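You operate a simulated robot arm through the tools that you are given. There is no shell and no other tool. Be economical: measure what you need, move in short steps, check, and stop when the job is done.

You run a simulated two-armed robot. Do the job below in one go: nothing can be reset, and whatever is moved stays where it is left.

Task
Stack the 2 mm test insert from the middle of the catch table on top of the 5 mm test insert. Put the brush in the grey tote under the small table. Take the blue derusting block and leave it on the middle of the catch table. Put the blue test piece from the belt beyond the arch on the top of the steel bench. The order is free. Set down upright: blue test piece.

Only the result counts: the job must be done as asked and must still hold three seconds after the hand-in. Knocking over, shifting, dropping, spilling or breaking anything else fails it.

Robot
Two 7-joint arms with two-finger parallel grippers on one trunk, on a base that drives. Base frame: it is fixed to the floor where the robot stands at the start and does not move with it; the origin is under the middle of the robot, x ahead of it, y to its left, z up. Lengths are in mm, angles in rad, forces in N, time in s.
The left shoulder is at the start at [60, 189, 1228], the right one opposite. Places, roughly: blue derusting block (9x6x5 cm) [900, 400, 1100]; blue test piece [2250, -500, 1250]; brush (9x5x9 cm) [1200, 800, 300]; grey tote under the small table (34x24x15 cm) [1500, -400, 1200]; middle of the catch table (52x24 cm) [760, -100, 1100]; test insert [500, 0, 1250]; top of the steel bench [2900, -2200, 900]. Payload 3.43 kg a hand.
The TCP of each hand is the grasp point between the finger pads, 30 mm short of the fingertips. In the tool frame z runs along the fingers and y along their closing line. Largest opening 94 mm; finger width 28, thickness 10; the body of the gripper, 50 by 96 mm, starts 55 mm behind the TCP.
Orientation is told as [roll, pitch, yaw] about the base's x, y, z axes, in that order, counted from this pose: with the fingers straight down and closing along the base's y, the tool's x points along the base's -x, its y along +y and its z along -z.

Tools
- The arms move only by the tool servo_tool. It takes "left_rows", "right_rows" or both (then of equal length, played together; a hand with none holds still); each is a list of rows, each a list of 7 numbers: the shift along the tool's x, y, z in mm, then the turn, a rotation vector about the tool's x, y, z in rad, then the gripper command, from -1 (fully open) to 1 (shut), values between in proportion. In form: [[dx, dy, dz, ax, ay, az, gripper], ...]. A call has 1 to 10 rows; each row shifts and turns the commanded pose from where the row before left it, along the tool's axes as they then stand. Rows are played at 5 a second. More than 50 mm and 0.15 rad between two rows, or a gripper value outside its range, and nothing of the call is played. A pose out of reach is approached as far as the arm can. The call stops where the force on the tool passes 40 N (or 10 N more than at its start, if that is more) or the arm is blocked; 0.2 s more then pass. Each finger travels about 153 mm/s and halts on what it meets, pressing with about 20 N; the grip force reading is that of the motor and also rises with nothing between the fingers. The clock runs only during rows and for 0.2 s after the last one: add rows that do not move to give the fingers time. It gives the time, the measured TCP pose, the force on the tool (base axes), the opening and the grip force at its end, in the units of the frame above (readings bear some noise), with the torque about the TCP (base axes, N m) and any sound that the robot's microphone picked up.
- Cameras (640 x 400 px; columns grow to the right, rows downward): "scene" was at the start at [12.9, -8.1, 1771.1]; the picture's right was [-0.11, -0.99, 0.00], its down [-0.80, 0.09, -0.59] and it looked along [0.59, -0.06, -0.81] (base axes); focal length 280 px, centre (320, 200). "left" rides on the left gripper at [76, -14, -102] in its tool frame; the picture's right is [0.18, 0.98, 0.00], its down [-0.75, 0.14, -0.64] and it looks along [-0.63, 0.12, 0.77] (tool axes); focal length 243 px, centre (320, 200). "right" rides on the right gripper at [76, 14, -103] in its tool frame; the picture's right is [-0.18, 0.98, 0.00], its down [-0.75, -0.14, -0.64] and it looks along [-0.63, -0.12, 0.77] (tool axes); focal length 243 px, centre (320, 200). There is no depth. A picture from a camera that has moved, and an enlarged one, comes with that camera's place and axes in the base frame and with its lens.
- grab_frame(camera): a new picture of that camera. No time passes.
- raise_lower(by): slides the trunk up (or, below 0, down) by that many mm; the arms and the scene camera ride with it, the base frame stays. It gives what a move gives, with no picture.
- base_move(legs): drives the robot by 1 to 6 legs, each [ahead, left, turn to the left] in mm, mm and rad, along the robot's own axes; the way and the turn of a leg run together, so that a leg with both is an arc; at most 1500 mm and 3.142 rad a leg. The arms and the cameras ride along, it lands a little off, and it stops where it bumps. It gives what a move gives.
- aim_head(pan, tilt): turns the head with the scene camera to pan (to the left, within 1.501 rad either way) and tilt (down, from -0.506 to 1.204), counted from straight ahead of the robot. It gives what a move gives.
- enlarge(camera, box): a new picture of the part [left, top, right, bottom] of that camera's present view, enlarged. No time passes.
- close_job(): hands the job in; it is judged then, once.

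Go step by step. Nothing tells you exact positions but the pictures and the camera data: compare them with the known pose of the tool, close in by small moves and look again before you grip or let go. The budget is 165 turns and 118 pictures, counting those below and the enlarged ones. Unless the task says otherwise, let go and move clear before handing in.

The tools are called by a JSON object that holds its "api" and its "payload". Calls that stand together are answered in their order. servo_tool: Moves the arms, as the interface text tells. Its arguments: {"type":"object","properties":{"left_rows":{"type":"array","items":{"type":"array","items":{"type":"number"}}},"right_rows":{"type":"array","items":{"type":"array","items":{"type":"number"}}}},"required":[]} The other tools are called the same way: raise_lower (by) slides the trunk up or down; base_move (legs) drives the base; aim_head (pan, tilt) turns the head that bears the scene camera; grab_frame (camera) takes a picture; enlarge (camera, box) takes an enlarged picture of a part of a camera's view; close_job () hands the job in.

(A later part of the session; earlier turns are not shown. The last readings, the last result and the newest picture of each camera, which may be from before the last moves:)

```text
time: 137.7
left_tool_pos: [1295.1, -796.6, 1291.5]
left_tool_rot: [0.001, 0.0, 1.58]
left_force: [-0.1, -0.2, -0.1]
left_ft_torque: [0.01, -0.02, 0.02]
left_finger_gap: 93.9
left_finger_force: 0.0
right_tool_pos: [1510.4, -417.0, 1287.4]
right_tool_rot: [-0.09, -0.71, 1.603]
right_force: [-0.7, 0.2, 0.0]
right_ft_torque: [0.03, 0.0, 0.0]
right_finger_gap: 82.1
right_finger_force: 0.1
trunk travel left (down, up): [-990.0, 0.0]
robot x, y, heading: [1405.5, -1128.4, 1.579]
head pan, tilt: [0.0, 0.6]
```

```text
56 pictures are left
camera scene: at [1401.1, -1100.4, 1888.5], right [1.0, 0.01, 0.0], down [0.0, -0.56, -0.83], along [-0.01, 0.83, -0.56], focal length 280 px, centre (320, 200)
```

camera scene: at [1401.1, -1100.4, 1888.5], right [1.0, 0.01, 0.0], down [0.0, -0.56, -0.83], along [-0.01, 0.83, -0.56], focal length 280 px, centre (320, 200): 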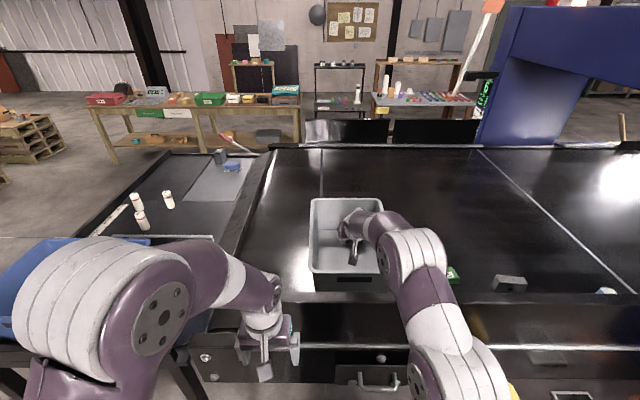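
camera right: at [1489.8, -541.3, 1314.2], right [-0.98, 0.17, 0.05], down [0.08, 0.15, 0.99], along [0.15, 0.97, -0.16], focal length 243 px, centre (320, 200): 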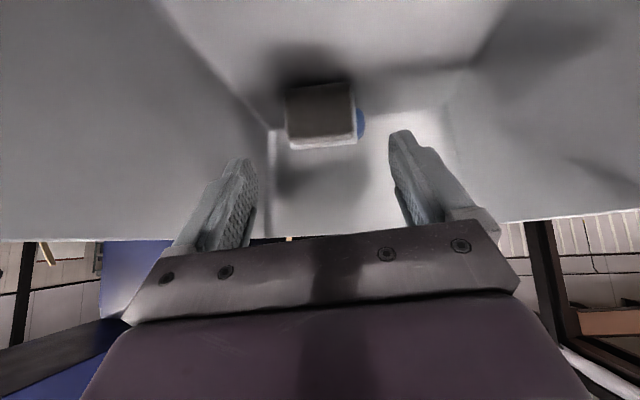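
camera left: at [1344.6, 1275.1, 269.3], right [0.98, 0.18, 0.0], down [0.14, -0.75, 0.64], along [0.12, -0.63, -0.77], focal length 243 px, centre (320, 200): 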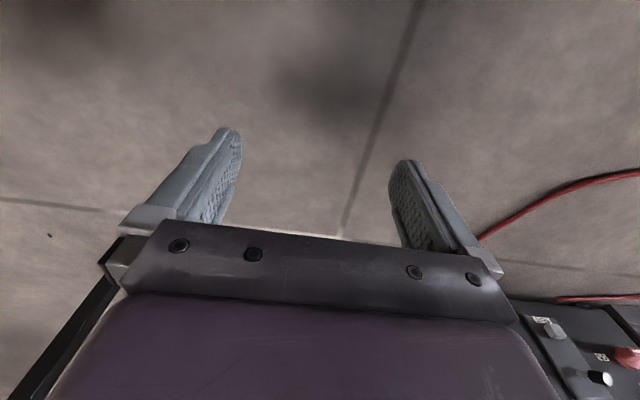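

The brush is in the tote. I'll lift the hand up and pull it back over the wall.

{"api": "servo_tool", "payload": {"right_rows": [[-26, 0, -30, 0, 0, 0, -1], [-26, 0, -30, 0, 0, 0, -1], [-26, 0, -30, 0, 0, 0, -1], [-26, 0, -30, 0, 0, 0, -1], [0, 0, 0, 0, 0, 0, -1]]}}

{"api": "base_move", "payload": {"legs": [[-250, 0, 0], [0, -650, 0]]}}

{"api": "aim_head", "payload": {"pan": -0.2, "tilt": 0.6}}

{"api": "grab_frame", "payload": {"camera": "scene"}}

```text
time: 138.9
left_tool_pos: [1294.4, -794.9, 1290.9]
left_tool_rot: [-0.001, -0.001, 1.58]
left_force: [0.3, 0.5, 0.1]
left_ft_torque: [-0.02, 0.03, 0.0]
left_finger_gap: 94.0
left_finger_force: 0.1
right_tool_pos: [1497.8, -414.8, 1448.6]
right_tool_rot: [-0.09, -0.71, 1.601]
right_force: [0.1, 0.0, 0.3]
right_ft_torque: [0.01, 0.01, -0.01]
right_finger_gap: 93.9
right_finger_force: 0.1
trunk travel left (down, up): [-990.0, 0.0]
robot x, y, heading: [1404.3, -1126.5, 1.574]
head pan, tilt: [0.0, 0.6]
```

```text
time: 143.9
left_tool_pos: [1945.9, -1035.1, 1290.2]
left_tool_rot: [0.002, 0.0, 1.588]
left_force: [0.1, 0.0, -0.6]
left_ft_torque: [-0.02, -0.02, -0.02]
left_finger_gap: 93.9
left_finger_force: 0.1
right_tool_pos: [2148.0, -653.1, 1447.8]
right_tool_rot: [-0.091, -0.709, 1.612]
right_force: [-0.4, 0.4, -0.1]
right_ft_torque: [-0.01, -0.02, -0.03]
right_finger_gap: 94.1
right_finger_force: 0.1
trunk travel left (down, up): [-990.0, 0.0]
robot x, y, heading: [2060.1, -1370.4, 1.584]
head pan, tilt: [0.0, 0.6]
```

```text
time: 144.7
left_tool_pos: [1948.1, -1036.0, 1290.3]
left_tool_rot: [0.002, 0.0, 1.586]
left_force: [-0.1, -0.7, 0.0]
left_ft_torque: [0.03, -0.02, 0.03]
left_finger_gap: 94.1
left_finger_force: 0.0
right_tool_pos: [2148.5, -651.4, 1447.7]
right_tool_rot: [-0.091, -0.709, 1.609]
right_force: [0.3, -0.3, -0.4]
right_ft_torque: [0.01, -0.02, 0.02]
right_finger_gap: 94.2
right_finger_force: 0.2
trunk travel left (down, up): [-990.0, 0.0]
robot x, y, heading: [2056.0, -1367.5, 1.588]
head pan, tilt: [-0.201, 0.6]
```

```text
55 pictures are left
camera scene: at [2074.8, -1339.7, 1888.5], right [0.98, -0.18, 0.0], down [-0.1, -0.56, -0.82], along [0.15, 0.81, -0.57], focal length 280 px, centre (320, 200)
```

scene: 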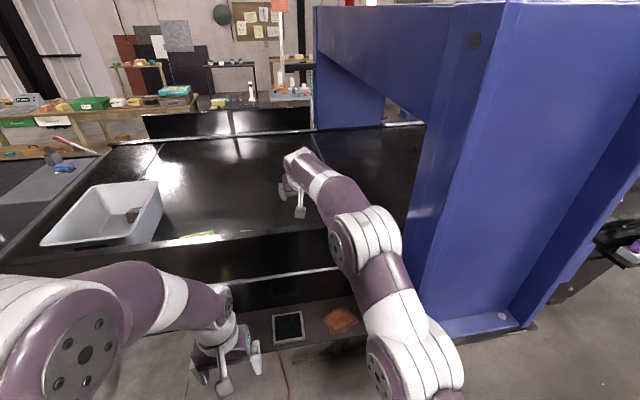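

{"api": "grab_frame", "payload": {"camera": "right"}}

{"api": "servo_tool", "payload": {"right_rows": [[25, 0, -30, 0, 0, 0, -1], [25, 0, -30, 0, 0, 0, -1], [25, 0, -30, 0, 0, 0, -1], [25, 0, -30, 0, 0, 0, -1], [25, 0, -30, 0, 0, 0, -1], [0, 0, 0, 0, 0, 0, -1]]}}

{"api": "grab_frame", "payload": {"camera": "scene"}}

```text
54 pictures are left
camera right: at [2130.7, -777.4, 1473.3], right [-0.99, 0.16, 0.05], down [0.08, 0.15, 0.99], along [0.15, 0.98, -0.16], focal length 243 px, centre (320, 200)
```

right: 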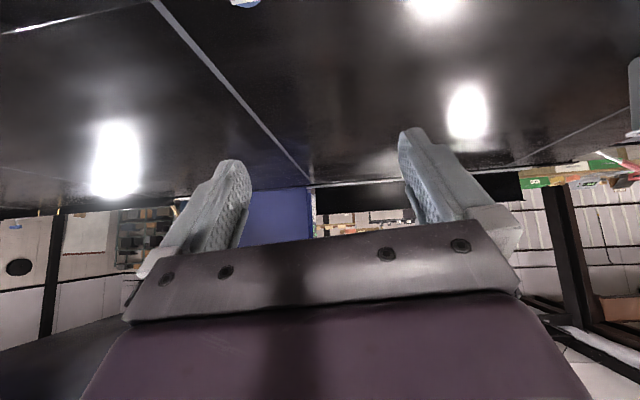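

```text
time: 146.1
left_tool_pos: [1948.1, -1034.9, 1289.7]
left_tool_rot: [0.002, 0.002, 1.587]
left_force: [0.4, 0.9, -0.9]
left_ft_torque: [0.02, 0.01, -0.01]
left_finger_gap: 94.0
left_finger_force: 0.0
right_tool_pos: [2143.0, -846.0, 1478.5]
right_tool_rot: [-0.089, -0.706, 1.608]
right_force: [0.1, 0.2, -0.2]
right_ft_torque: [-0.03, -0.01, -0.01]
right_finger_gap: 94.1
right_finger_force: 0.1
trunk travel left (down, up): [-990.0, 0.0]
robot x, y, heading: [2058.6, -1366.0, 1.589]
head pan, tilt: [-0.201, 0.6]
```

```text
53 pictures are left
camera scene: at [2074.8, -1338.4, 1888.5], right [0.98, -0.18, 0.0], down [-0.1, -0.56, -0.82], along [0.15, 0.81, -0.57], focal length 280 px, centre (320, 200)
```

scene: 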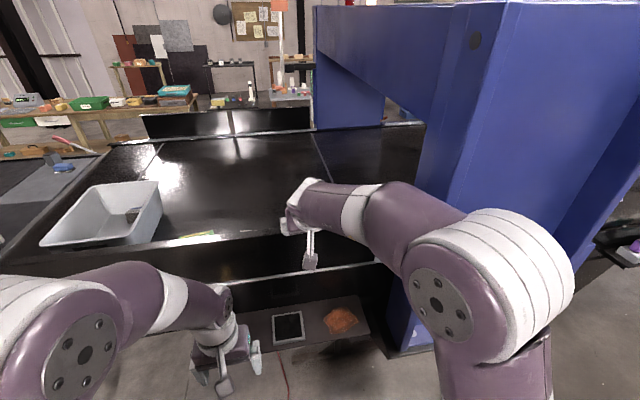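

{"api": "servo_tool", "payload": {"right_rows": [[0, 0, 0, 0, 0.14, 0, -1], [0, 0, 0, 0, 0.14, 0, -1], [0, 0, 0, 0, 0.14, 0, -1], [0, 0, 0, 0, 0, 0, -1]]}}

{"api": "grab_frame", "payload": {"camera": "right"}}

```text
time: 147.1
left_tool_pos: [1948.0, -1036.4, 1290.2]
left_tool_rot: [0.002, 0.0, 1.587]
left_force: [-0.4, -0.6, 0.3]
left_ft_torque: [0.03, 0.0, 0.03]
left_finger_gap: 94.0
left_finger_force: 0.0
right_tool_pos: [2129.8, -860.1, 1463.0]
right_tool_rot: [-0.134, -0.326, 1.576]
right_force: [0.2, -0.4, -0.1]
right_ft_torque: [0.01, 0.02, 0.0]
right_finger_gap: 93.6
right_finger_force: 0.0
right hand out of reach, approached as far as the arm can: row 3
trunk travel left (down, up): [-990.0, 0.0]
robot x, y, heading: [2059.8, -1366.7, 1.588]
head pan, tilt: [-0.201, 0.6]
```

```text
52 pictures are left
camera right: at [2102.3, -964.7, 1533.6], right [-0.98, 0.21, -0.07], down [0.05, 0.5, 0.86], along [0.22, 0.84, -0.5], focal length 243 px, centre (320, 200)
```

right: 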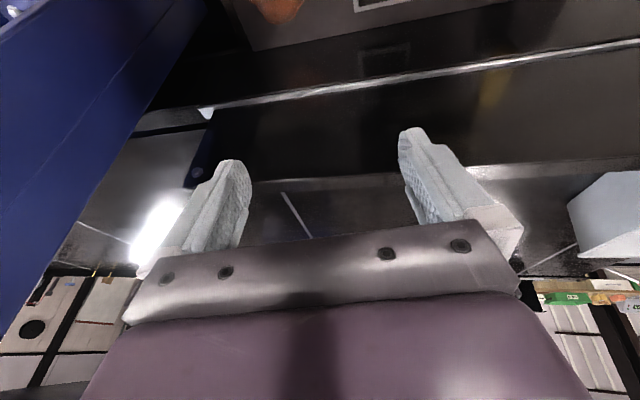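

{"api": "enlarge", "payload": {"camera": "right", "box": [100, 80, 260, 280]}}

{"api": "aim_head", "payload": {"pan": -0.1, "tilt": 0.9}}

{"api": "grab_frame", "payload": {"camera": "scene"}}

```text
2.00 times, centred on (180, 180) of right
camera zoom: at [2102.3, -964.7, 1533.6], right [-0.98, 0.21, -0.07], down [0.05, 0.5, 0.86], along [0.22, 0.84, -0.5], focal length 485 px, centre (600, 240)
```

zoom: 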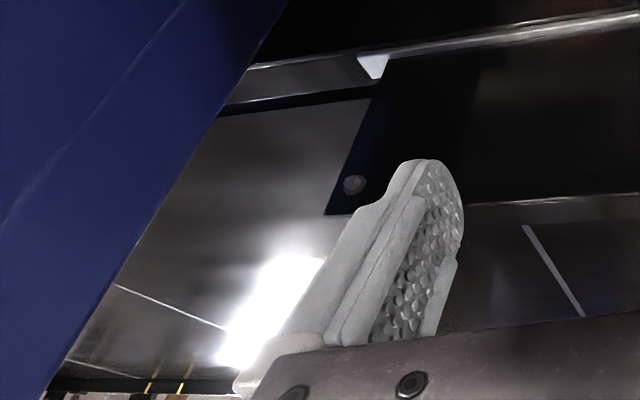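

```text
time: 147.9
left_tool_pos: [1948.4, -1036.1, 1290.9]
left_tool_rot: [0.001, -0.001, 1.586]
left_force: [-0.4, 0.8, -0.4]
left_ft_torque: [-0.01, 0.0, 0.02]
left_finger_gap: 94.0
left_finger_force: 0.0
right_tool_pos: [2132.0, -859.4, 1463.8]
right_tool_rot: [-0.134, -0.328, 1.575]
right_force: [0.0, -0.2, -0.1]
right_ft_torque: [-0.02, -0.01, 0.0]
right_finger_gap: 93.9
right_finger_force: 0.1
trunk travel left (down, up): [-990.0, 0.0]
robot x, y, heading: [2059.8, -1368.5, 1.591]
head pan, tilt: [-0.099, 0.901]
```

```text
50 pictures are left
camera scene: at [2065.3, -1351.9, 1863.8], right [1.0, -0.08, 0.0], down [-0.07, -0.78, -0.62], along [0.05, 0.62, -0.78], focal length 280 px, centre (320, 200)
```

scene: 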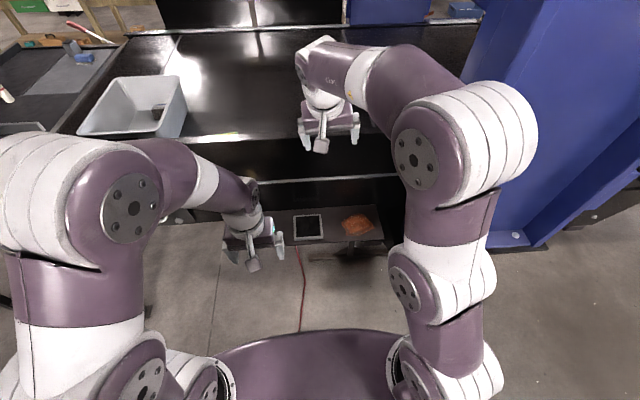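

{"api": "servo_tool", "payload": {"right_rows": [[-40, 0, 8, 0, 0, 0, -1], [-40, 0, 8, 0, 0, 0, -1], [-40, 0, 8, 0, 0, 0, -1], [-40, 0, 8, 0, 0, 0, -1], [0, 0, 0, 0, 0, 0, -1]]}}

{"api": "grab_frame", "payload": {"camera": "right"}}

```text
time: 149.1
left_tool_pos: [1948.6, -1035.2, 1289.2]
left_tool_rot: [-0.002, 0.003, 1.586]
left_force: [0.3, 0.3, 1.0]
left_ft_torque: [-0.04, -0.03, 0.0]
left_finger_gap: 94.0
left_finger_force: 0.0
right_tool_pos: [2120.2, -770.7, 1462.3]
right_tool_rot: [-0.161, -0.342, 1.577]
right_force: [0.1, 0.2, 0.0]
right_ft_torque: [-0.01, 0.02, 0.0]
right_finger_gap: 93.8
right_finger_force: 0.0
right hand out of reach, approached as far as the arm can: row 1, 2, 3, 4
trunk travel left (down, up): [-990.0, 0.0]
robot x, y, heading: [2058.2, -1365.4, 1.591]
head pan, tilt: [-0.099, 0.901]
```

```text
49 pictures are left
camera right: at [2089.7, -875.9, 1529.6], right [-0.97, 0.22, -0.09], down [0.03, 0.49, 0.87], along [0.23, 0.84, -0.48], focal length 243 px, centre (320, 200)
```

right: 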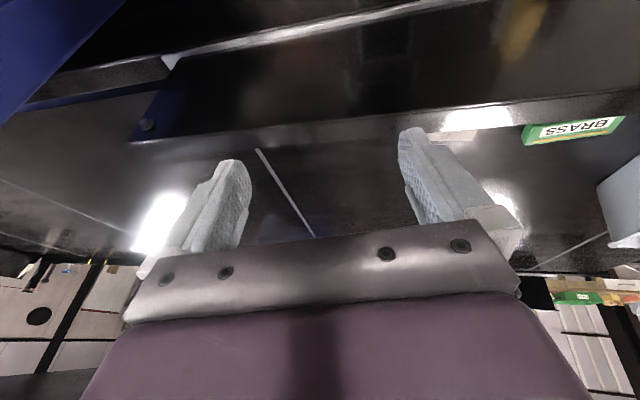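

{"api": "base_move", "payload": {"legs": [[140, 0, 0]]}}

{"api": "grab_frame", "payload": {"camera": "right"}}

{"api": "grab_frame", "payload": {"camera": "scene"}}

```text
time: 150.4
left_tool_pos: [1946.9, -896.7, 1290.5]
left_tool_rot: [0.002, -0.002, 1.584]
left_force: [-0.7, -0.5, 0.4]
left_ft_torque: [0.02, -0.02, 0.0]
left_finger_gap: 93.9
left_finger_force: 0.0
right_tool_pos: [2120.1, -633.2, 1465.3]
right_tool_rot: [-0.164, -0.344, 1.575]
right_force: [0.0, -0.3, 1.1]
right_ft_torque: [0.01, 0.02, 0.0]
right_finger_gap: 93.9
right_finger_force: 0.2
trunk travel left (down, up): [-990.0, 0.0]
robot x, y, heading: [2052.8, -1227.5, 1.585]
head pan, tilt: [-0.099, 0.901]
```

```text
48 pictures are left
camera right: at [2089.3, -739.1, 1531.2], right [-0.97, 0.22, -0.09], down [0.03, 0.49, 0.87], along [0.24, 0.84, -0.48], focal length 243 px, centre (320, 200)
```

right: 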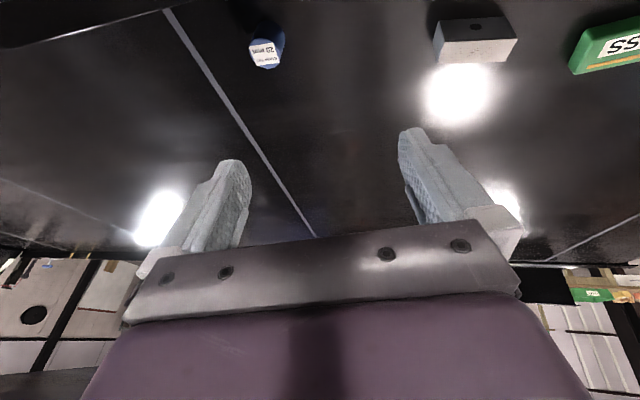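

```text
47 pictures are left
camera scene: at [2062.9, -1214.1, 1863.8], right [1.0, -0.09, 0.0], down [-0.07, -0.78, -0.62], along [0.05, 0.62, -0.78], focal length 280 px, centre (320, 200)
```

scene: 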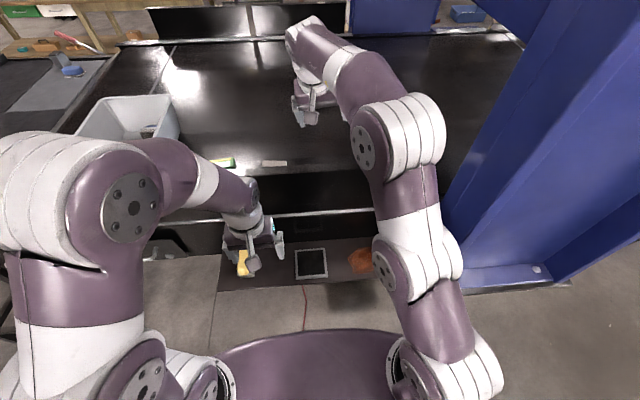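

The blue test piece stands upright at about (2228,-590), just inside the wall. I'll shift the base right and closer, then turn the hand's roll so its camera side avoids the wall.

{"api": "enlarge", "payload": {"camera": "right", "box": [220, 0, 320, 80]}}

{"api": "base_move", "payload": {"legs": [[0, -70, 0], [70, 0, 0]]}}

{"api": "servo_tool", "payload": {"right_rows": [[0, 0, 0, 0, 0, 0.15, -1], [0, 0, 0, 0, 0, 0.15, -1], [0, 0, 0, 0, 0, 0.15, -1], [0, 0, 0, 0, 0, 0.15, -1], [0, 0, 0, 0, 0, 0.15, -1], [0, 0, 0, 0, 0, 0, -1]]}}

```text
5.00 times, centred on (270, 40) of right
camera zoom: at [2089.3, -739.1, 1531.2], right [-0.97, 0.22, -0.09], down [0.03, 0.49, 0.87], along [0.24, 0.84, -0.48], focal length 1213 px, centre (570, 1000)
```

zoom: 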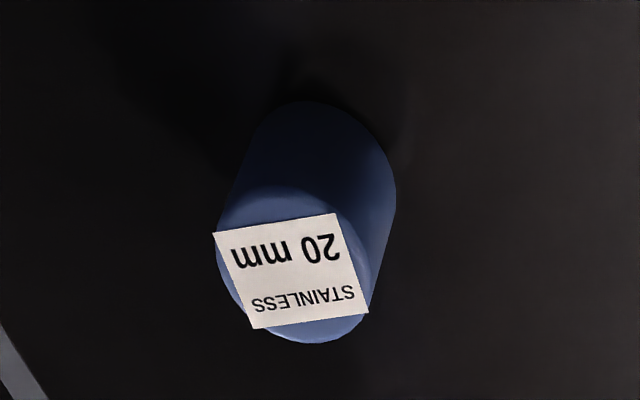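

```text
time: 152.0
left_tool_pos: [2009.8, -832.8, 1292.0]
left_tool_rot: [-0.004, -0.008, 1.586]
left_force: [-0.7, -0.1, -0.4]
left_ft_torque: [0.06, -0.02, 0.0]
left_finger_gap: 94.2
left_finger_force: 0.0
right_tool_pos: [2181.1, -569.4, 1468.1]
right_tool_rot: [-0.164, -0.35, 1.576]
right_force: [0.3, -1.1, 1.0]
right_ft_torque: [0.04, -0.04, -0.02]
right_finger_gap: 93.8
right_finger_force: 0.1
trunk travel left (down, up): [-990.0, 0.0]
robot x, y, heading: [2124.0, -1155.7, 1.583]
head pan, tilt: [-0.099, 0.901]
```

```text
time: 153.4
left_tool_pos: [2014.9, -824.0, 1290.1]
left_tool_rot: [0.001, -0.001, 1.584]
left_force: [-0.6, -0.4, 0.3]
left_ft_torque: [-0.01, -0.02, -0.03]
left_finger_gap: 94.0
left_finger_force: 0.0
right_tool_pos: [2186.7, -560.7, 1464.0]
right_tool_rot: [0.128, -0.357, 0.774]
right_force: [-0.1, -0.1, -0.9]
right_ft_torque: [0.02, -0.02, 0.01]
right_finger_gap: 94.1
right_finger_force: 0.1
trunk travel left (down, up): [-990.0, 0.0]
robot x, y, heading: [2123.6, -1154.3, 1.584]
head pan, tilt: [-0.099, 0.901]
```

{"api": "grab_frame", "payload": {"camera": "right"}}

{"api": "grab_frame", "payload": {"camera": "scene"}}

```text
45 pictures are left
camera right: at [2108.0, -635.5, 1533.9], right [-0.59, 0.79, 0.18], down [0.5, 0.18, 0.84], along [0.63, 0.59, -0.51], focal length 243 px, centre (320, 200)
```

right: 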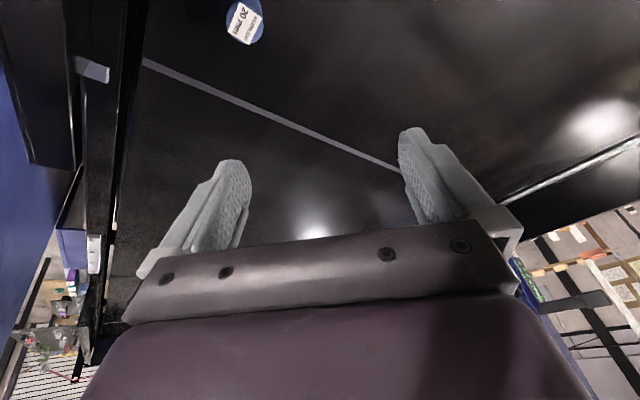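

```text
44 pictures are left
camera scene: at [2130.5, -1140.1, 1863.7], right [1.0, -0.09, 0.0], down [-0.07, -0.78, -0.62], along [0.05, 0.62, -0.78], focal length 280 px, centre (320, 200)
```

scene: 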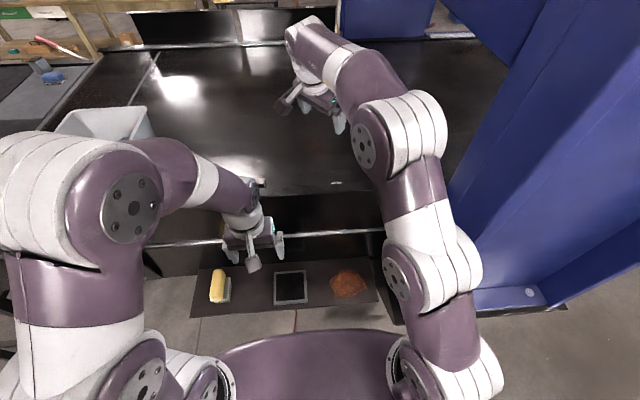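

Triangulated, the piece's top is at (2233,-577,1207), about 42 mm in diameter and 50 mm tall. Turning the hand vertical while lowering over the belt.

{"api": "servo_tool", "payload": {"right_rows": [[0, 0, 20, 0.041, 0.119, 0, -1], [0, 0, 20, 0.041, 0.119, 0, -1], [0, 0, 20, 0.041, 0.119, 0, -1], [0, 0, 0, 0, 0, 0, -1]]}}

{"api": "grab_frame", "payload": {"camera": "right"}}

```text
time: 154.4
left_tool_pos: [2014.6, -824.0, 1291.0]
left_tool_rot: [0.001, 0.0, 1.585]
left_force: [0.0, -0.5, -0.7]
left_ft_torque: [0.0, 0.01, -0.04]
left_finger_gap: 94.2
left_finger_force: 0.0
right_tool_pos: [2182.2, -580.5, 1401.6]
right_tool_rot: [-0.01, -0.286, 0.786]
right_force: [-0.5, -1.0, -0.3]
right_ft_torque: [0.02, -0.04, 0.02]
right_finger_gap: 94.0
right_finger_force: 0.1
right hand out of reach, approached as far as the arm can: row 1, 2, 3
trunk travel left (down, up): [-990.0, 0.0]
robot x, y, heading: [2124.8, -1155.1, 1.583]
head pan, tilt: [-0.099, 0.901]
```

```text
43 pictures are left
camera right: at [2099.5, -641.6, 1477.7], right [-0.57, 0.82, 0.04], down [0.48, 0.29, 0.83], along [0.67, 0.49, -0.56], focal length 243 px, centre (320, 200)
```

right: 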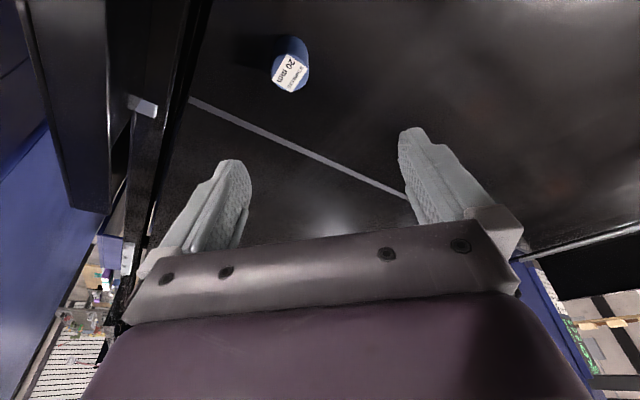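

{"api": "servo_tool", "payload": {"right_rows": [[-1.2, -7.6, 26.5, 0, 0, 0, -1], [-1.2, -7.6, 26.5, 0, 0, 0, -1], [-1.2, -7.6, 26.5, 0, 0, 0, -1], [-1.2, -7.6, 26.5, 0, 0, 0, -1], [0, 0, 0, 0, 0.143, 0, -1], [0, 0, 0, 0, 0.143, 0, -1], [0, 0, 0, 0, 0, 0, -1]]}}

{"api": "grab_frame", "payload": {"camera": "right"}}

{"api": "grab_frame", "payload": {"camera": "scene"}}

```text
time: 156.0
left_tool_pos: [2015.0, -823.9, 1289.7]
left_tool_rot: [0.002, -0.001, 1.584]
left_force: [-0.3, 1.0, 0.7]
left_ft_torque: [0.01, 0.01, 0.0]
left_finger_gap: 93.9
left_finger_force: 0.0
right_tool_pos: [2232.1, -581.7, 1298.2]
right_tool_rot: [-0.011, -0.244, 0.786]
right_force: [0.0, 1.0, -0.1]
right_ft_torque: [0.01, -0.04, -0.02]
right_finger_gap: 93.9
right_finger_force: 0.1
right hand out of reach, approached as far as the arm can: row 5, 6
trunk travel left (down, up): [-990.0, 0.0]
robot x, y, heading: [2122.3, -1156.6, 1.584]
head pan, tilt: [-0.099, 0.901]
```

```text
42 pictures are left
camera right: at [2150.9, -641.3, 1377.4], right [-0.57, 0.82, 0.03], down [0.5, 0.31, 0.81], along [0.65, 0.47, -0.59], focal length 243 px, centre (320, 200)
```

right: 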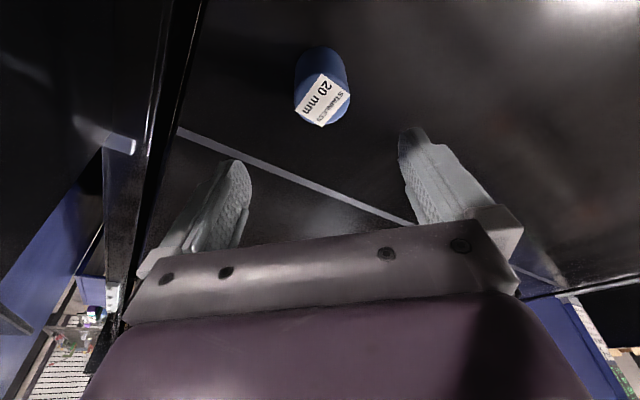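

```text
41 pictures are left
camera scene: at [2131.1, -1139.9, 1863.7], right [1.0, -0.09, 0.0], down [-0.07, -0.78, -0.62], along [0.05, 0.62, -0.78], focal length 280 px, centre (320, 200)
```

scene: 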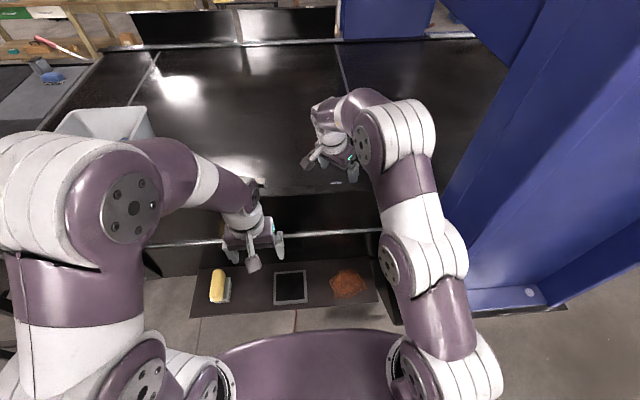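

{"api": "servo_tool", "payload": {"right_rows": [[3.9, 0.9, 19.6, 0, 0, 0, -1], [3.9, 0.9, 19.6, 0, 0, 0, -1], [3.9, 0.9, 19.6, 0, 0, 0, -1], [0, 0, 0, 0, 0.12, 0, -1], [0, 0, 0, 0, 0.12, 0, -1], [0, 0, 0, 0, 0, 0, -1]]}}

{"api": "grab_frame", "payload": {"camera": "right"}}

```text
time: 157.4
left_tool_pos: [2014.8, -824.1, 1289.8]
left_tool_rot: [0.001, 0.0, 1.587]
left_force: [-0.2, -0.6, -0.8]
left_ft_torque: [0.03, 0.01, -0.01]
left_finger_gap: 93.8
left_finger_force: 0.0
right_tool_pos: [2230.1, -583.3, 1237.3]
right_tool_rot: [-0.014, -0.226, 0.785]
right_force: [0.1, 0.2, -0.5]
right_ft_torque: [0.0, 0.01, 0.05]
right_finger_gap: 93.8
right_finger_force: 0.1
right hand out of reach, approached as far as the arm can: row 4, 5
trunk travel left (down, up): [-990.0, 0.0]
robot x, y, heading: [2128.0, -1154.9, 1.588]
head pan, tilt: [-0.099, 0.901]
```

```text
40 pictures are left
camera right: at [2150.4, -641.3, 1317.2], right [-0.57, 0.82, 0.03], down [0.51, 0.32, 0.8], along [0.65, 0.46, -0.6], focal length 243 px, centre (320, 200)
```

right: 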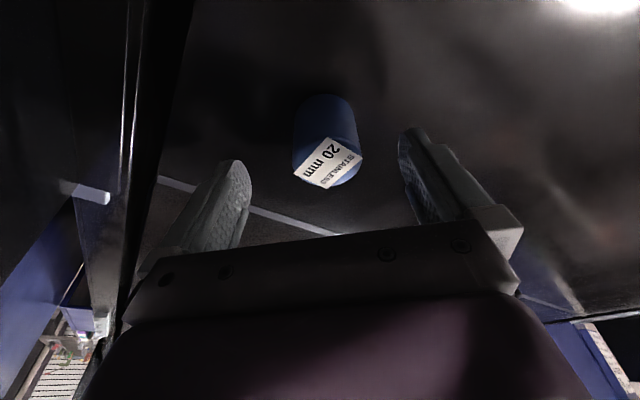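

{"api": "servo_tool", "payload": {"right_rows": [[0.5, 0.5, 15, 0, 0, 0, -1], [0.5, 0.5, 15, 0, 0, 0, -1], [0.5, 0.4, 14, 0, 0, 0, -1], [0, 0, 0, 0, 0, 0, -1]]}}

{"api": "grab_frame", "payload": {"camera": "right"}}

```text
time: 158.4
left_tool_pos: [2010.8, -828.1, 1291.8]
left_tool_rot: [-0.003, -0.004, 1.585]
left_force: [-0.1, 0.6, -0.5]
left_ft_torque: [0.02, -0.04, 0.0]
left_finger_gap: 94.1
left_finger_force: 0.1
right_tool_pos: [2232.5, -576.1, 1202.4]
right_tool_rot: [0.003, -0.243, 0.786]
right_force: [-4.8, -8.8, 20.6]
right_ft_torque: [-1.14, -0.46, -0.6]
right_finger_gap: 94.1
right_finger_force: 0.0
trunk travel left (down, up): [-990.0, 0.0]
robot x, y, heading: [2126.3, -1157.9, 1.583]
head pan, tilt: [-0.099, 0.901]
stopped in row 4 (right hand): the force on the tool passed its limit (the readings are from after the stop); the commanded pose is now the measured one
```

```text
39 pictures are left
camera right: at [2152.5, -635.6, 1282.9], right [-0.57, 0.82, 0.05], down [0.51, 0.31, 0.8], along [0.65, 0.48, -0.59], focal length 243 px, centre (320, 200)
```

right: 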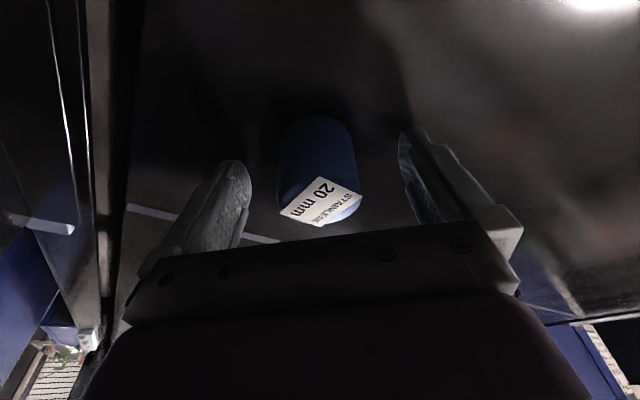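

The fingertips reached the belt. I'll lift 4 mm and close on the piece.

{"api": "servo_tool", "payload": {"right_rows": [[-1, 0, -5, 0, 0, 0, -1], [0, 0, 0, 0, 0, 0, -0.3], [0, 0, 0, 0, 0, 0, 0.3], [0, 0, 0, 0, 0, 0, 1], [0, 0, 0, 0, 0, 0, 1]]}}

{"api": "grab_frame", "payload": {"camera": "right"}}

```text
time: 159.6
left_tool_pos: [2014.6, -823.2, 1290.2]
left_tool_rot: [0.0, 0.0, 1.586]
left_force: [-0.7, 0.3, -0.1]
left_ft_torque: [0.0, 0.01, -0.03]
left_finger_gap: 94.2
left_finger_force: 0.0
right_tool_pos: [2235.9, -573.1, 1203.1]
right_tool_rot: [-0.002, -0.237, 0.785]
right_force: [0.1, 0.1, 0.4]
right_ft_torque: [0.01, -0.03, -0.01]
right_finger_gap: 44.2
right_finger_force: 19.9
trunk travel left (down, up): [-990.0, 0.0]
robot x, y, heading: [2122.3, -1153.8, 1.585]
head pan, tilt: [-0.099, 0.901]
```

```text
38 pictures are left
camera right: at [2156.0, -631.8, 1284.1], right [-0.57, 0.82, 0.04], down [0.51, 0.31, 0.8], along [0.64, 0.48, -0.6], focal length 243 px, centre (320, 200)
```

right: 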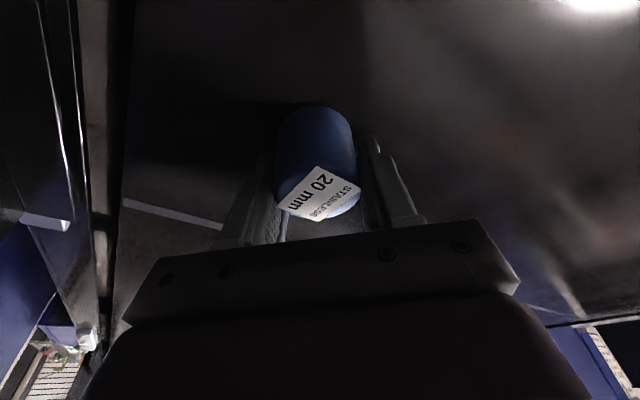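

The piece is gripped (44 mm). I'll lift it, tilting the hand as needed to clear the wall.

{"api": "servo_tool", "payload": {"right_rows": [[-5, 0, -20, 0, 0, 0, 1], [-8, 0, -34, 0, 0, 0, 1], [-8, 0, -34, 0, 0, 0, 1], [-8, 0, -34, 0, 0, 0, 1], [-8, 0, -34, 0, 0, 0, 1], [0, 0, 0, 0, -0.13, 0, 1], [0, 0, 0, 0, -0.13, 0, 1], [0, 0, 0, 0, -0.13, 0, 1], [0, 0, 0, 0, 0, 0, 1]]}}

{"api": "grab_frame", "payload": {"camera": "right"}}

```text
time: 161.6
left_tool_pos: [2014.4, -823.9, 1290.0]
left_tool_rot: [0.003, 0.0, 1.584]
left_force: [0.0, 0.0, 0.6]
left_ft_torque: [-0.01, -0.04, 0.02]
left_finger_gap: 93.9
left_finger_force: 0.0
right_tool_pos: [2234.1, -588.2, 1349.1]
right_tool_rot: [-0.001, -0.628, 0.787]
right_force: [0.0, 0.4, -1.3]
right_ft_torque: [-0.02, -0.03, 0.0]
right_finger_gap: 44.1
right_finger_force: 20.3
right hand out of reach, approached as far as the arm can: row 3, 4, 5
trunk travel left (down, up): [-990.0, 0.0]
robot x, y, heading: [2124.7, -1154.1, 1.583]
head pan, tilt: [-0.099, 0.901]
```

```text
37 pictures are left
camera right: at [2137.2, -664.3, 1387.6], right [-0.59, 0.8, 0.11], down [0.26, 0.07, 0.96], along [0.76, 0.6, -0.25], focal length 243 px, centre (320, 200)
```

right: 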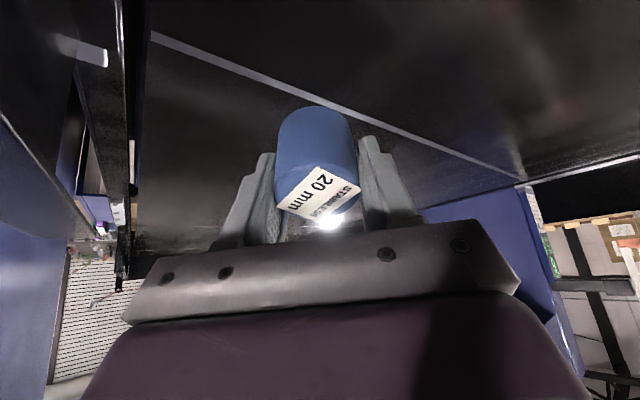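

{"api": "servo_tool", "payload": {"right_rows": [[-20, 0, -28, 0, 0, 0, 1], [-20, 0, -28, 0, 0, 0, 1], [-20, 0, -28, 0, 0, 0, 1], [-8, 0, -11, 0, 0, 0, 1], [0, 0, 0, 0, 0, 0, 1]]}}

```text
time: 162.8
left_tool_pos: [2015.9, -824.5, 1290.6]
left_tool_rot: [0.002, -0.002, 1.585]
left_force: [0.2, -0.2, 0.3]
left_ft_torque: [0.03, 0.01, -0.02]
left_finger_gap: 93.9
left_finger_force: 0.2
right_tool_pos: [2232.3, -588.9, 1467.5]
right_tool_rot: [-0.001, -0.626, 0.785]
right_force: [-0.7, 0.1, 0.2]
right_ft_torque: [0.0, 0.0, -0.01]
right_finger_gap: 44.1
right_finger_force: 19.6
trunk travel left (down, up): [-990.0, 0.0]
robot x, y, heading: [2123.1, -1155.0, 1.586]
head pan, tilt: [-0.099, 0.901]
```

Clear of the wall. I'll back off and turn to face the steel bench.

{"api": "base_move", "payload": {"legs": [[-200, 0, 0], [0, 0, -1.57], [0, 0, -1.57]]}}

{"api": "aim_head", "payload": {"pan": 0.3, "tilt": 0.6}}

{"api": "grab_frame", "payload": {"camera": "scene"}}

```text
time: 165.6
left_tool_pos: [2113.1, -1003.8, 1290.6]
left_tool_rot: [0.0, -0.001, 1.306]
left_force: [-0.4, -0.5, -1.0]
left_ft_torque: [0.02, 0.02, 0.0]
left_finger_gap: 94.1
left_finger_force: 0.0
right_tool_pos: [2378.9, -834.6, 1468.2]
right_tool_rot: [0.024, -0.619, 0.504]
right_force: [-4.1, -0.7, 0.7]
right_ft_torque: [-0.09, 0.04, -0.1]
right_finger_gap: 44.1
right_finger_force: 20.1
trunk travel left (down, up): [-990.0, 0.0]
robot x, y, heading: [2126.4, -1353.9, 1.305]
head pan, tilt: [-0.099, 0.901]
stopped in leg 2: the force on the tool passed its limit (the readings are from after the stop); the commanded pose is now the measured one
```

```text
time: 166.5
left_tool_pos: [2111.8, -1004.2, 1290.3]
left_tool_rot: [0.0, 0.0, 1.307]
left_force: [0.0, 0.3, 0.2]
left_ft_torque: [-0.03, 0.03, 0.02]
left_finger_gap: 94.1
left_finger_force: 0.1
right_tool_pos: [2378.2, -834.8, 1468.7]
right_tool_rot: [0.024, -0.619, 0.506]
right_force: [-3.3, 1.3, -2.0]
right_ft_torque: [0.05, 0.09, 0.04]
right_finger_gap: 44.0
right_finger_force: 19.6
trunk travel left (down, up): [-990.0, 0.0]
robot x, y, heading: [2126.8, -1352.9, 1.309]
head pan, tilt: [0.3, 0.6]
```

```text
36 pictures are left
camera scene: at [2106.3, -1322.0, 1888.4], right [1.0, 0.03, 0.0], down [0.02, -0.57, -0.82], along [-0.03, 0.82, -0.57], focal length 280 px, centre (320, 200)
```

scene: 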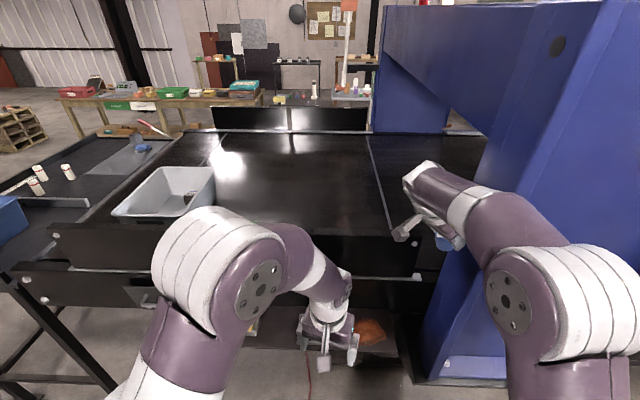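

The hand brushed the arch post, so I'll turn the other way (left) instead and move away from it first.

{"api": "base_move", "payload": {"legs": [[0, 0, 0.27], [0, 150, 0], [0, 0, 1.57], [0, 0, 1.57]]}}

{"api": "aim_head", "payload": {"pan": 0.3, "tilt": 0.6}}

{"api": "grab_frame", "payload": {"camera": "scene"}}

{"api": "grab_frame", "payload": {"camera": "right"}}

```text
time: 176.4
left_tool_pos: [2084.7, -1685.9, 1290.6]
left_tool_rot: [0.001, 0.001, -1.561]
left_force: [0.8, -1.2, -0.1]
left_ft_torque: [0.0, 0.01, -0.01]
left_finger_gap: 94.1
left_finger_force: 0.2
right_tool_pos: [1876.1, -1922.6, 1468.0]
right_tool_rot: [0.025, -0.619, -2.36]
right_force: [0.1, 0.7, 0.9]
right_ft_torque: [0.0, 0.03, -0.01]
right_finger_gap: 44.1
right_finger_force: 19.8
trunk travel left (down, up): [-990.0, 0.0]
robot x, y, heading: [1975.3, -1352.6, -1.558]
head pan, tilt: [0.3, 0.6]
```

```text
time: 177.0
left_tool_pos: [2085.4, -1684.9, 1289.9]
left_tool_rot: [0.002, 0.001, -1.56]
left_force: [0.7, -0.1, 0.4]
left_ft_torque: [-0.01, 0.02, 0.01]
left_finger_gap: 93.7
left_finger_force: 0.1
right_tool_pos: [1874.7, -1922.4, 1468.8]
right_tool_rot: [0.025, -0.618, -2.36]
right_force: [0.5, 0.3, -0.3]
right_ft_torque: [0.01, 0.04, -0.02]
right_finger_gap: 44.2
right_finger_force: 19.7
trunk travel left (down, up): [-990.0, 0.0]
robot x, y, heading: [1977.6, -1352.6, -1.557]
head pan, tilt: [0.3, 0.6]
```

```text
35 pictures are left
camera scene: at [2002.8, -1378.6, 1888.5], right [-0.95, -0.31, 0.0], down [-0.17, 0.54, -0.82], along [0.25, -0.79, -0.57], focal length 280 px, centre (320, 200)
```

scene: 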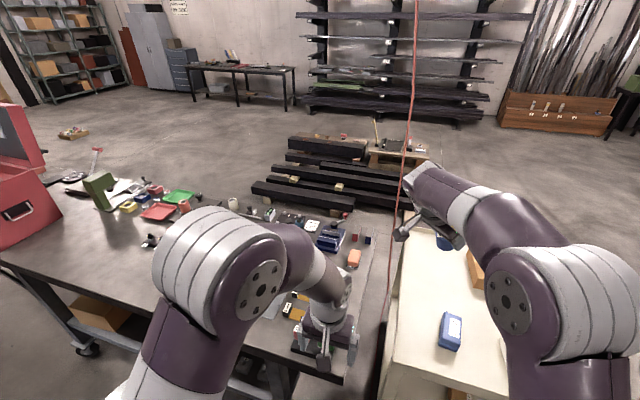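

```text
34 pictures are left
camera right: at [1969.3, -1844.8, 1507.4], right [0.6, -0.79, 0.13], down [-0.28, -0.06, 0.96], along [-0.75, -0.61, -0.26], focal length 243 px, centre (320, 200)
```

right: 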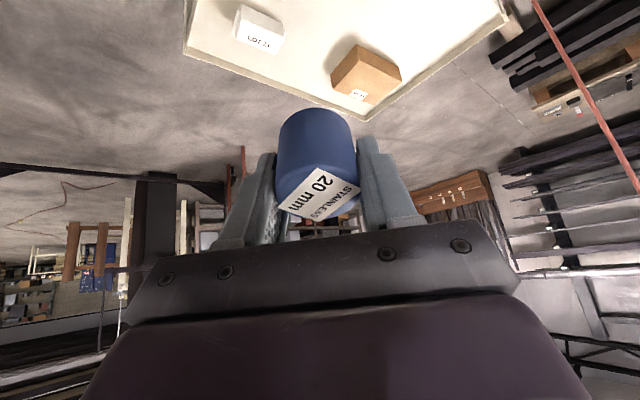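

The bench top has a free spot near its front edge around (2900,-1920). I'll drive along to it.

{"api": "base_move", "payload": {"legs": [[0, 1000, 0]]}}

{"api": "aim_head", "payload": {"pan": 0.0, "tilt": 0.9}}

{"api": "grab_frame", "payload": {"camera": "scene"}}

```text
time: 182.2
left_tool_pos: [3086.7, -1677.4, 1291.2]
left_tool_rot: [0.001, 0.0, -1.566]
left_force: [-1.0, 0.0, 0.2]
left_ft_torque: [-0.02, -0.03, -0.03]
left_finger_gap: 94.1
left_finger_force: 0.1
right_tool_pos: [2874.4, -1912.3, 1469.0]
right_tool_rot: [0.028, -0.618, -2.366]
right_force: [-0.3, 0.3, -0.9]
right_ft_torque: [0.0, -0.02, -0.03]
right_finger_gap: 44.0
right_finger_force: 20.0
trunk travel left (down, up): [-990.0, 0.0]
robot x, y, heading: [2975.9, -1343.0, -1.565]
head pan, tilt: [0.3, 0.6]
```

```text
time: 183.0
left_tool_pos: [3086.4, -1677.0, 1290.2]
left_tool_rot: [0.002, 0.0, -1.566]
left_force: [-0.2, 0.8, -0.7]
left_ft_torque: [-0.02, 0.01, 0.0]
left_finger_gap: 93.9
left_finger_force: 0.0
right_tool_pos: [2874.9, -1913.4, 1469.0]
right_tool_rot: [0.027, -0.619, -2.364]
right_force: [-0.5, 0.1, 0.1]
right_ft_torque: [0.01, 0.0, 0.01]
right_finger_gap: 44.1
right_finger_force: 20.1
trunk travel left (down, up): [-990.0, 0.0]
robot x, y, heading: [2978.5, -1347.8, -1.566]
head pan, tilt: [0.0, 0.901]
```

```text
33 pictures are left
camera scene: at [2980.1, -1361.2, 1863.8], right [-1.0, -0.01, 0.0], down [-0.01, 0.78, -0.62], along [0.0, -0.62, -0.78], focal length 280 px, centre (320, 200)
```

scene: 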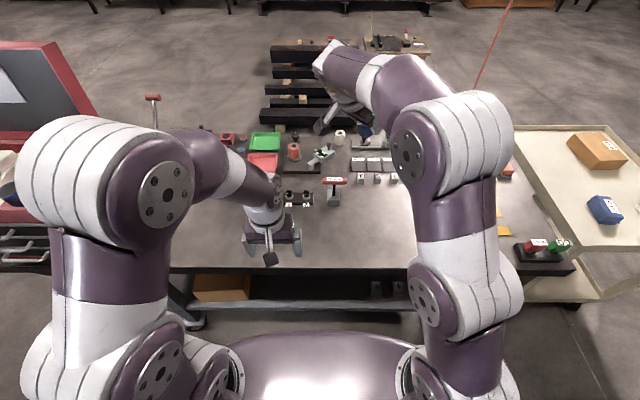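

Spot chosen: about (2850,-1930) on the bench. Lowering the trunk, then restoring the hand's grasp tilt.

{"api": "raise_lower", "payload": {"by": -350}}

{"api": "servo_tool", "payload": {"right_rows": [[17, 0, 25, 0.027, 0, 0, 1], [17, 0, 25, 0, 0, 0, 1], [17, 0, 25, 0, 0, 0, 1], [0, 0, 0, 0, 0.127, 0, 1], [0, 0, 0, 0, 0.127, 0, 1], [0, 0, 0, 0, 0.127, 0, 1], [0, 0, 0, 0, 0, 0, 1]]}}

{"api": "grab_frame", "payload": {"camera": "scene"}}

{"api": "grab_frame", "payload": {"camera": "right"}}

```text
time: 186.4
left_tool_pos: [3086.3, -1677.1, 940.1]
left_tool_rot: [0.001, 0.0, -1.565]
left_force: [0.0, -0.4, 0.5]
left_ft_torque: [-0.03, 0.01, -0.01]
left_finger_gap: 94.1
left_finger_force: 0.2
right_tool_pos: [2875.5, -1912.0, 1119.4]
right_tool_rot: [0.026, -0.619, -2.366]
right_force: [-0.8, -0.3, -0.3]
right_ft_torque: [0.02, -0.04, 0.0]
right_finger_gap: 44.2
right_finger_force: 20.4
trunk travel left (down, up): [-640.0, 350.0]
robot x, y, heading: [2981.7, -1347.6, -1.566]
head pan, tilt: [0.0, 0.901]
```

```text
time: 188.0
left_tool_pos: [3086.7, -1677.4, 940.8]
left_tool_rot: [-0.001, 0.0, -1.566]
left_force: [-0.4, -0.7, 0.4]
left_ft_torque: [-0.01, 0.01, 0.01]
left_finger_gap: 93.9
left_finger_force: 0.1
right_tool_pos: [2874.5, -1912.6, 1026.7]
right_tool_rot: [-0.007, -0.283, -2.365]
right_force: [0.7, -0.1, -0.6]
right_ft_torque: [0.02, 0.01, 0.0]
right_finger_gap: 44.3
right_finger_force: 19.7
trunk travel left (down, up): [-640.0, 350.0]
robot x, y, heading: [2981.6, -1343.9, -1.563]
head pan, tilt: [0.0, 0.901]
```

```text
32 pictures are left
camera scene: at [2979.6, -1360.6, 1513.7], right [-1.0, -0.01, 0.0], down [0.0, 0.78, -0.62], along [0.0, -0.62, -0.78], focal length 280 px, centre (320, 200)
```

scene: 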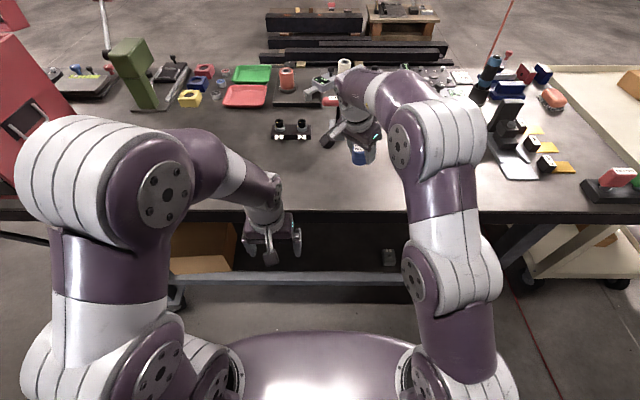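

```text
31 pictures are left
camera right: at [2957.8, -1852.2, 1103.0], right [0.56, -0.83, 0.05], down [-0.48, -0.28, 0.83], along [-0.67, -0.49, -0.56], focal length 243 px, centre (320, 200)
```

right: 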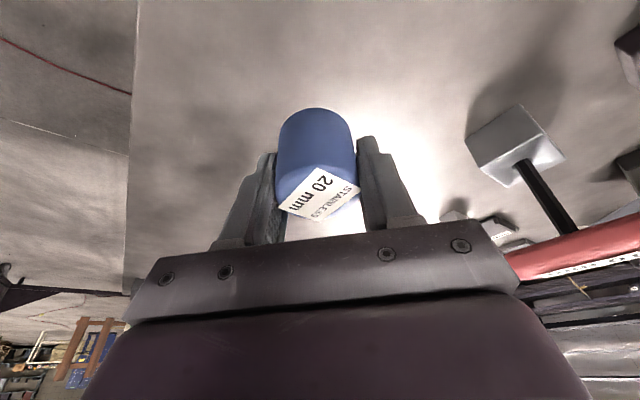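

{"api": "servo_tool", "payload": {"right_rows": [[7, 0, 25, 0, 0, 0, 1], [7, 0, 25, 0, 0, 0, 1], [5, 0, 18, 0, 0.045, 0, 1], [0, 0, 0, 0, 0, 0, 1]]}}

{"api": "grab_frame", "payload": {"camera": "right"}}

```text
time: 189.0
left_tool_pos: [3086.5, -1677.7, 939.5]
left_tool_rot: [0.001, 0.001, -1.565]
left_force: [0.2, -0.2, -0.5]
left_ft_torque: [-0.01, 0.03, 0.01]
left_finger_gap: 93.9
left_finger_force: 0.0
right_tool_pos: [2876.9, -1892.3, 959.2]
right_tool_rot: [-0.007, -0.239, -2.366]
right_force: [0.1, 0.0, -1.8]
right_ft_torque: [0.0, -0.02, 0.01]
right_finger_gap: 44.1
right_finger_force: 19.5
right hand out of reach, approached as far as the arm can: row 1, 2, 3
trunk travel left (down, up): [-640.0, 350.0]
robot x, y, heading: [2975.5, -1346.0, -1.566]
head pan, tilt: [0.0, 0.901]
```

```text
30 pictures are left
camera right: at [2956.7, -1836.5, 1039.5], right [0.56, -0.83, 0.04], down [-0.51, -0.31, 0.8], along [-0.65, -0.47, -0.59], focal length 243 px, centre (320, 200)
```

right: 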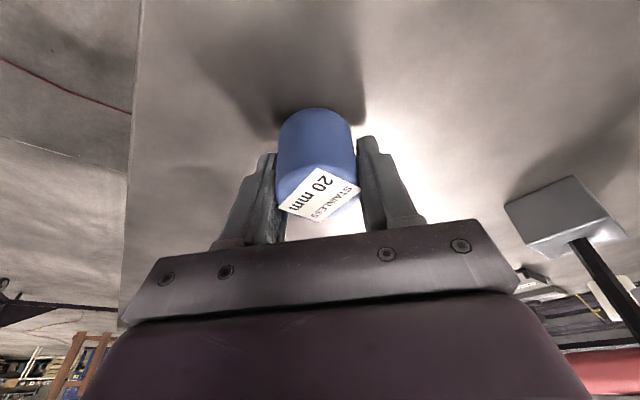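

{"api": "raise_lower", "payload": {"by": -15}}

{"api": "raise_lower", "payload": {"by": -5}}

{"api": "enlarge", "payload": {"camera": "right", "box": [220, 60, 420, 240]}}

```text
time: 189.6
left_tool_pos: [3086.7, -1676.5, 926.1]
left_tool_rot: [-0.001, 0.0, -1.565]
left_force: [-0.7, 0.2, -0.1]
left_ft_torque: [0.02, 0.0, -0.03]
left_finger_gap: 93.9
left_finger_force: 0.1
right_tool_pos: [2876.1, -1897.1, 953.2]
right_tool_rot: [0.007, -0.251, -2.37]
right_force: [-1.2, 6.9, 17.3]
right_ft_torque: [0.66, 0.2, -0.11]
right_finger_gap: 44.4
right_finger_force: 19.9
trunk travel left (down, up): [-625.0, 365.0]
robot x, y, heading: [2979.1, -1339.8, -1.567]
head pan, tilt: [0.0, 0.901]
stopped: the force on the tool passed its limit (the readings are from after the stop); the commanded pose is now the measured one
```

```text
time: 190.1
left_tool_pos: [3086.6, -1676.7, 923.1]
left_tool_rot: [0.001, -0.001, -1.566]
left_force: [0.3, 1.2, 0.3]
left_ft_torque: [-0.01, 0.02, 0.0]
left_finger_gap: 94.2
left_finger_force: 0.0
right_tool_pos: [2876.8, -1898.2, 953.7]
right_tool_rot: [0.018, -0.259, -2.37]
right_force: [-0.1, 6.8, 16.7]
right_ft_torque: [0.63, 0.18, -0.23]
right_finger_gap: 44.1
right_finger_force: 20.3
trunk travel left (down, up): [-621.0, 369.0]
robot x, y, heading: [2978.6, -1345.4, -1.565]
head pan, tilt: [0.0, 0.901]
stopped: the force on the tool passed its limit (the readings are from after the stop); the commanded pose is now the measured one
```

```text
2.22 times, centred on (320, 150) of right
camera zoom: at [2956.6, -1838.6, 1031.9], right [0.56, -0.83, 0.06], down [-0.51, -0.28, 0.81], along [-0.65, -0.49, -0.58], focal length 539 px, centre (320, 311)
```

zoom: 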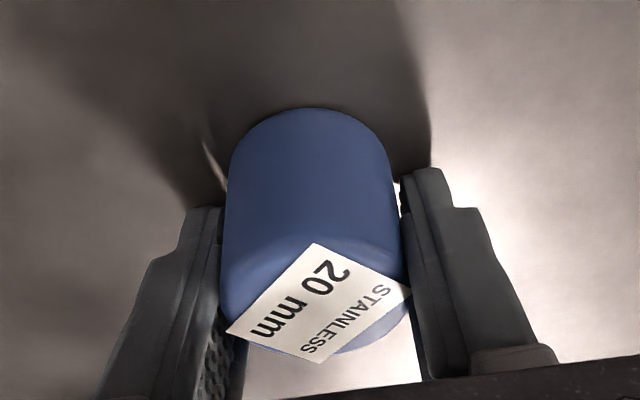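

{"api": "raise_lower", "payload": {"by": 4}}

{"api": "servo_tool", "payload": {"right_rows": [[0, 0, 0, 0.018, 0.02, 0, 1], [0, 0, 0, 0, 0, 0, 1]]}}

```text
time: 190.7
left_tool_pos: [3086.0, -1677.6, 925.1]
left_tool_rot: [0.001, 0.001, -1.567]
left_force: [-0.6, 0.1, -0.4]
left_ft_torque: [-0.01, 0.07, 0.01]
left_finger_gap: 94.0
left_finger_force: 0.0
right_tool_pos: [2875.2, -1899.7, 954.5]
right_tool_rot: [0.018, -0.257, -2.371]
right_force: [0.0, 0.2, -0.9]
right_ft_torque: [-0.02, -0.02, 0.01]
right_finger_gap: 44.1
right_finger_force: 19.6
trunk travel left (down, up): [-625.0, 365.0]
robot x, y, heading: [2979.6, -1343.1, -1.561]
head pan, tilt: [0.0, 0.901]
```

```text
time: 191.2
left_tool_pos: [3086.0, -1677.9, 925.8]
left_tool_rot: [0.002, 0.0, -1.565]
left_force: [0.0, 0.1, 0.5]
left_ft_torque: [0.0, 0.02, 0.03]
left_finger_gap: 93.8
left_finger_force: 0.1
right_tool_pos: [2877.5, -1899.4, 954.2]
right_tool_rot: [-0.005, -0.247, -2.371]
right_force: [-0.4, 0.0, 0.0]
right_ft_torque: [-0.03, 0.02, 0.06]
right_finger_gap: 43.8
right_finger_force: 20.0
trunk travel left (down, up): [-625.0, 365.0]
robot x, y, heading: [2979.1, -1346.3, -1.565]
head pan, tilt: [0.0, 0.901]
```

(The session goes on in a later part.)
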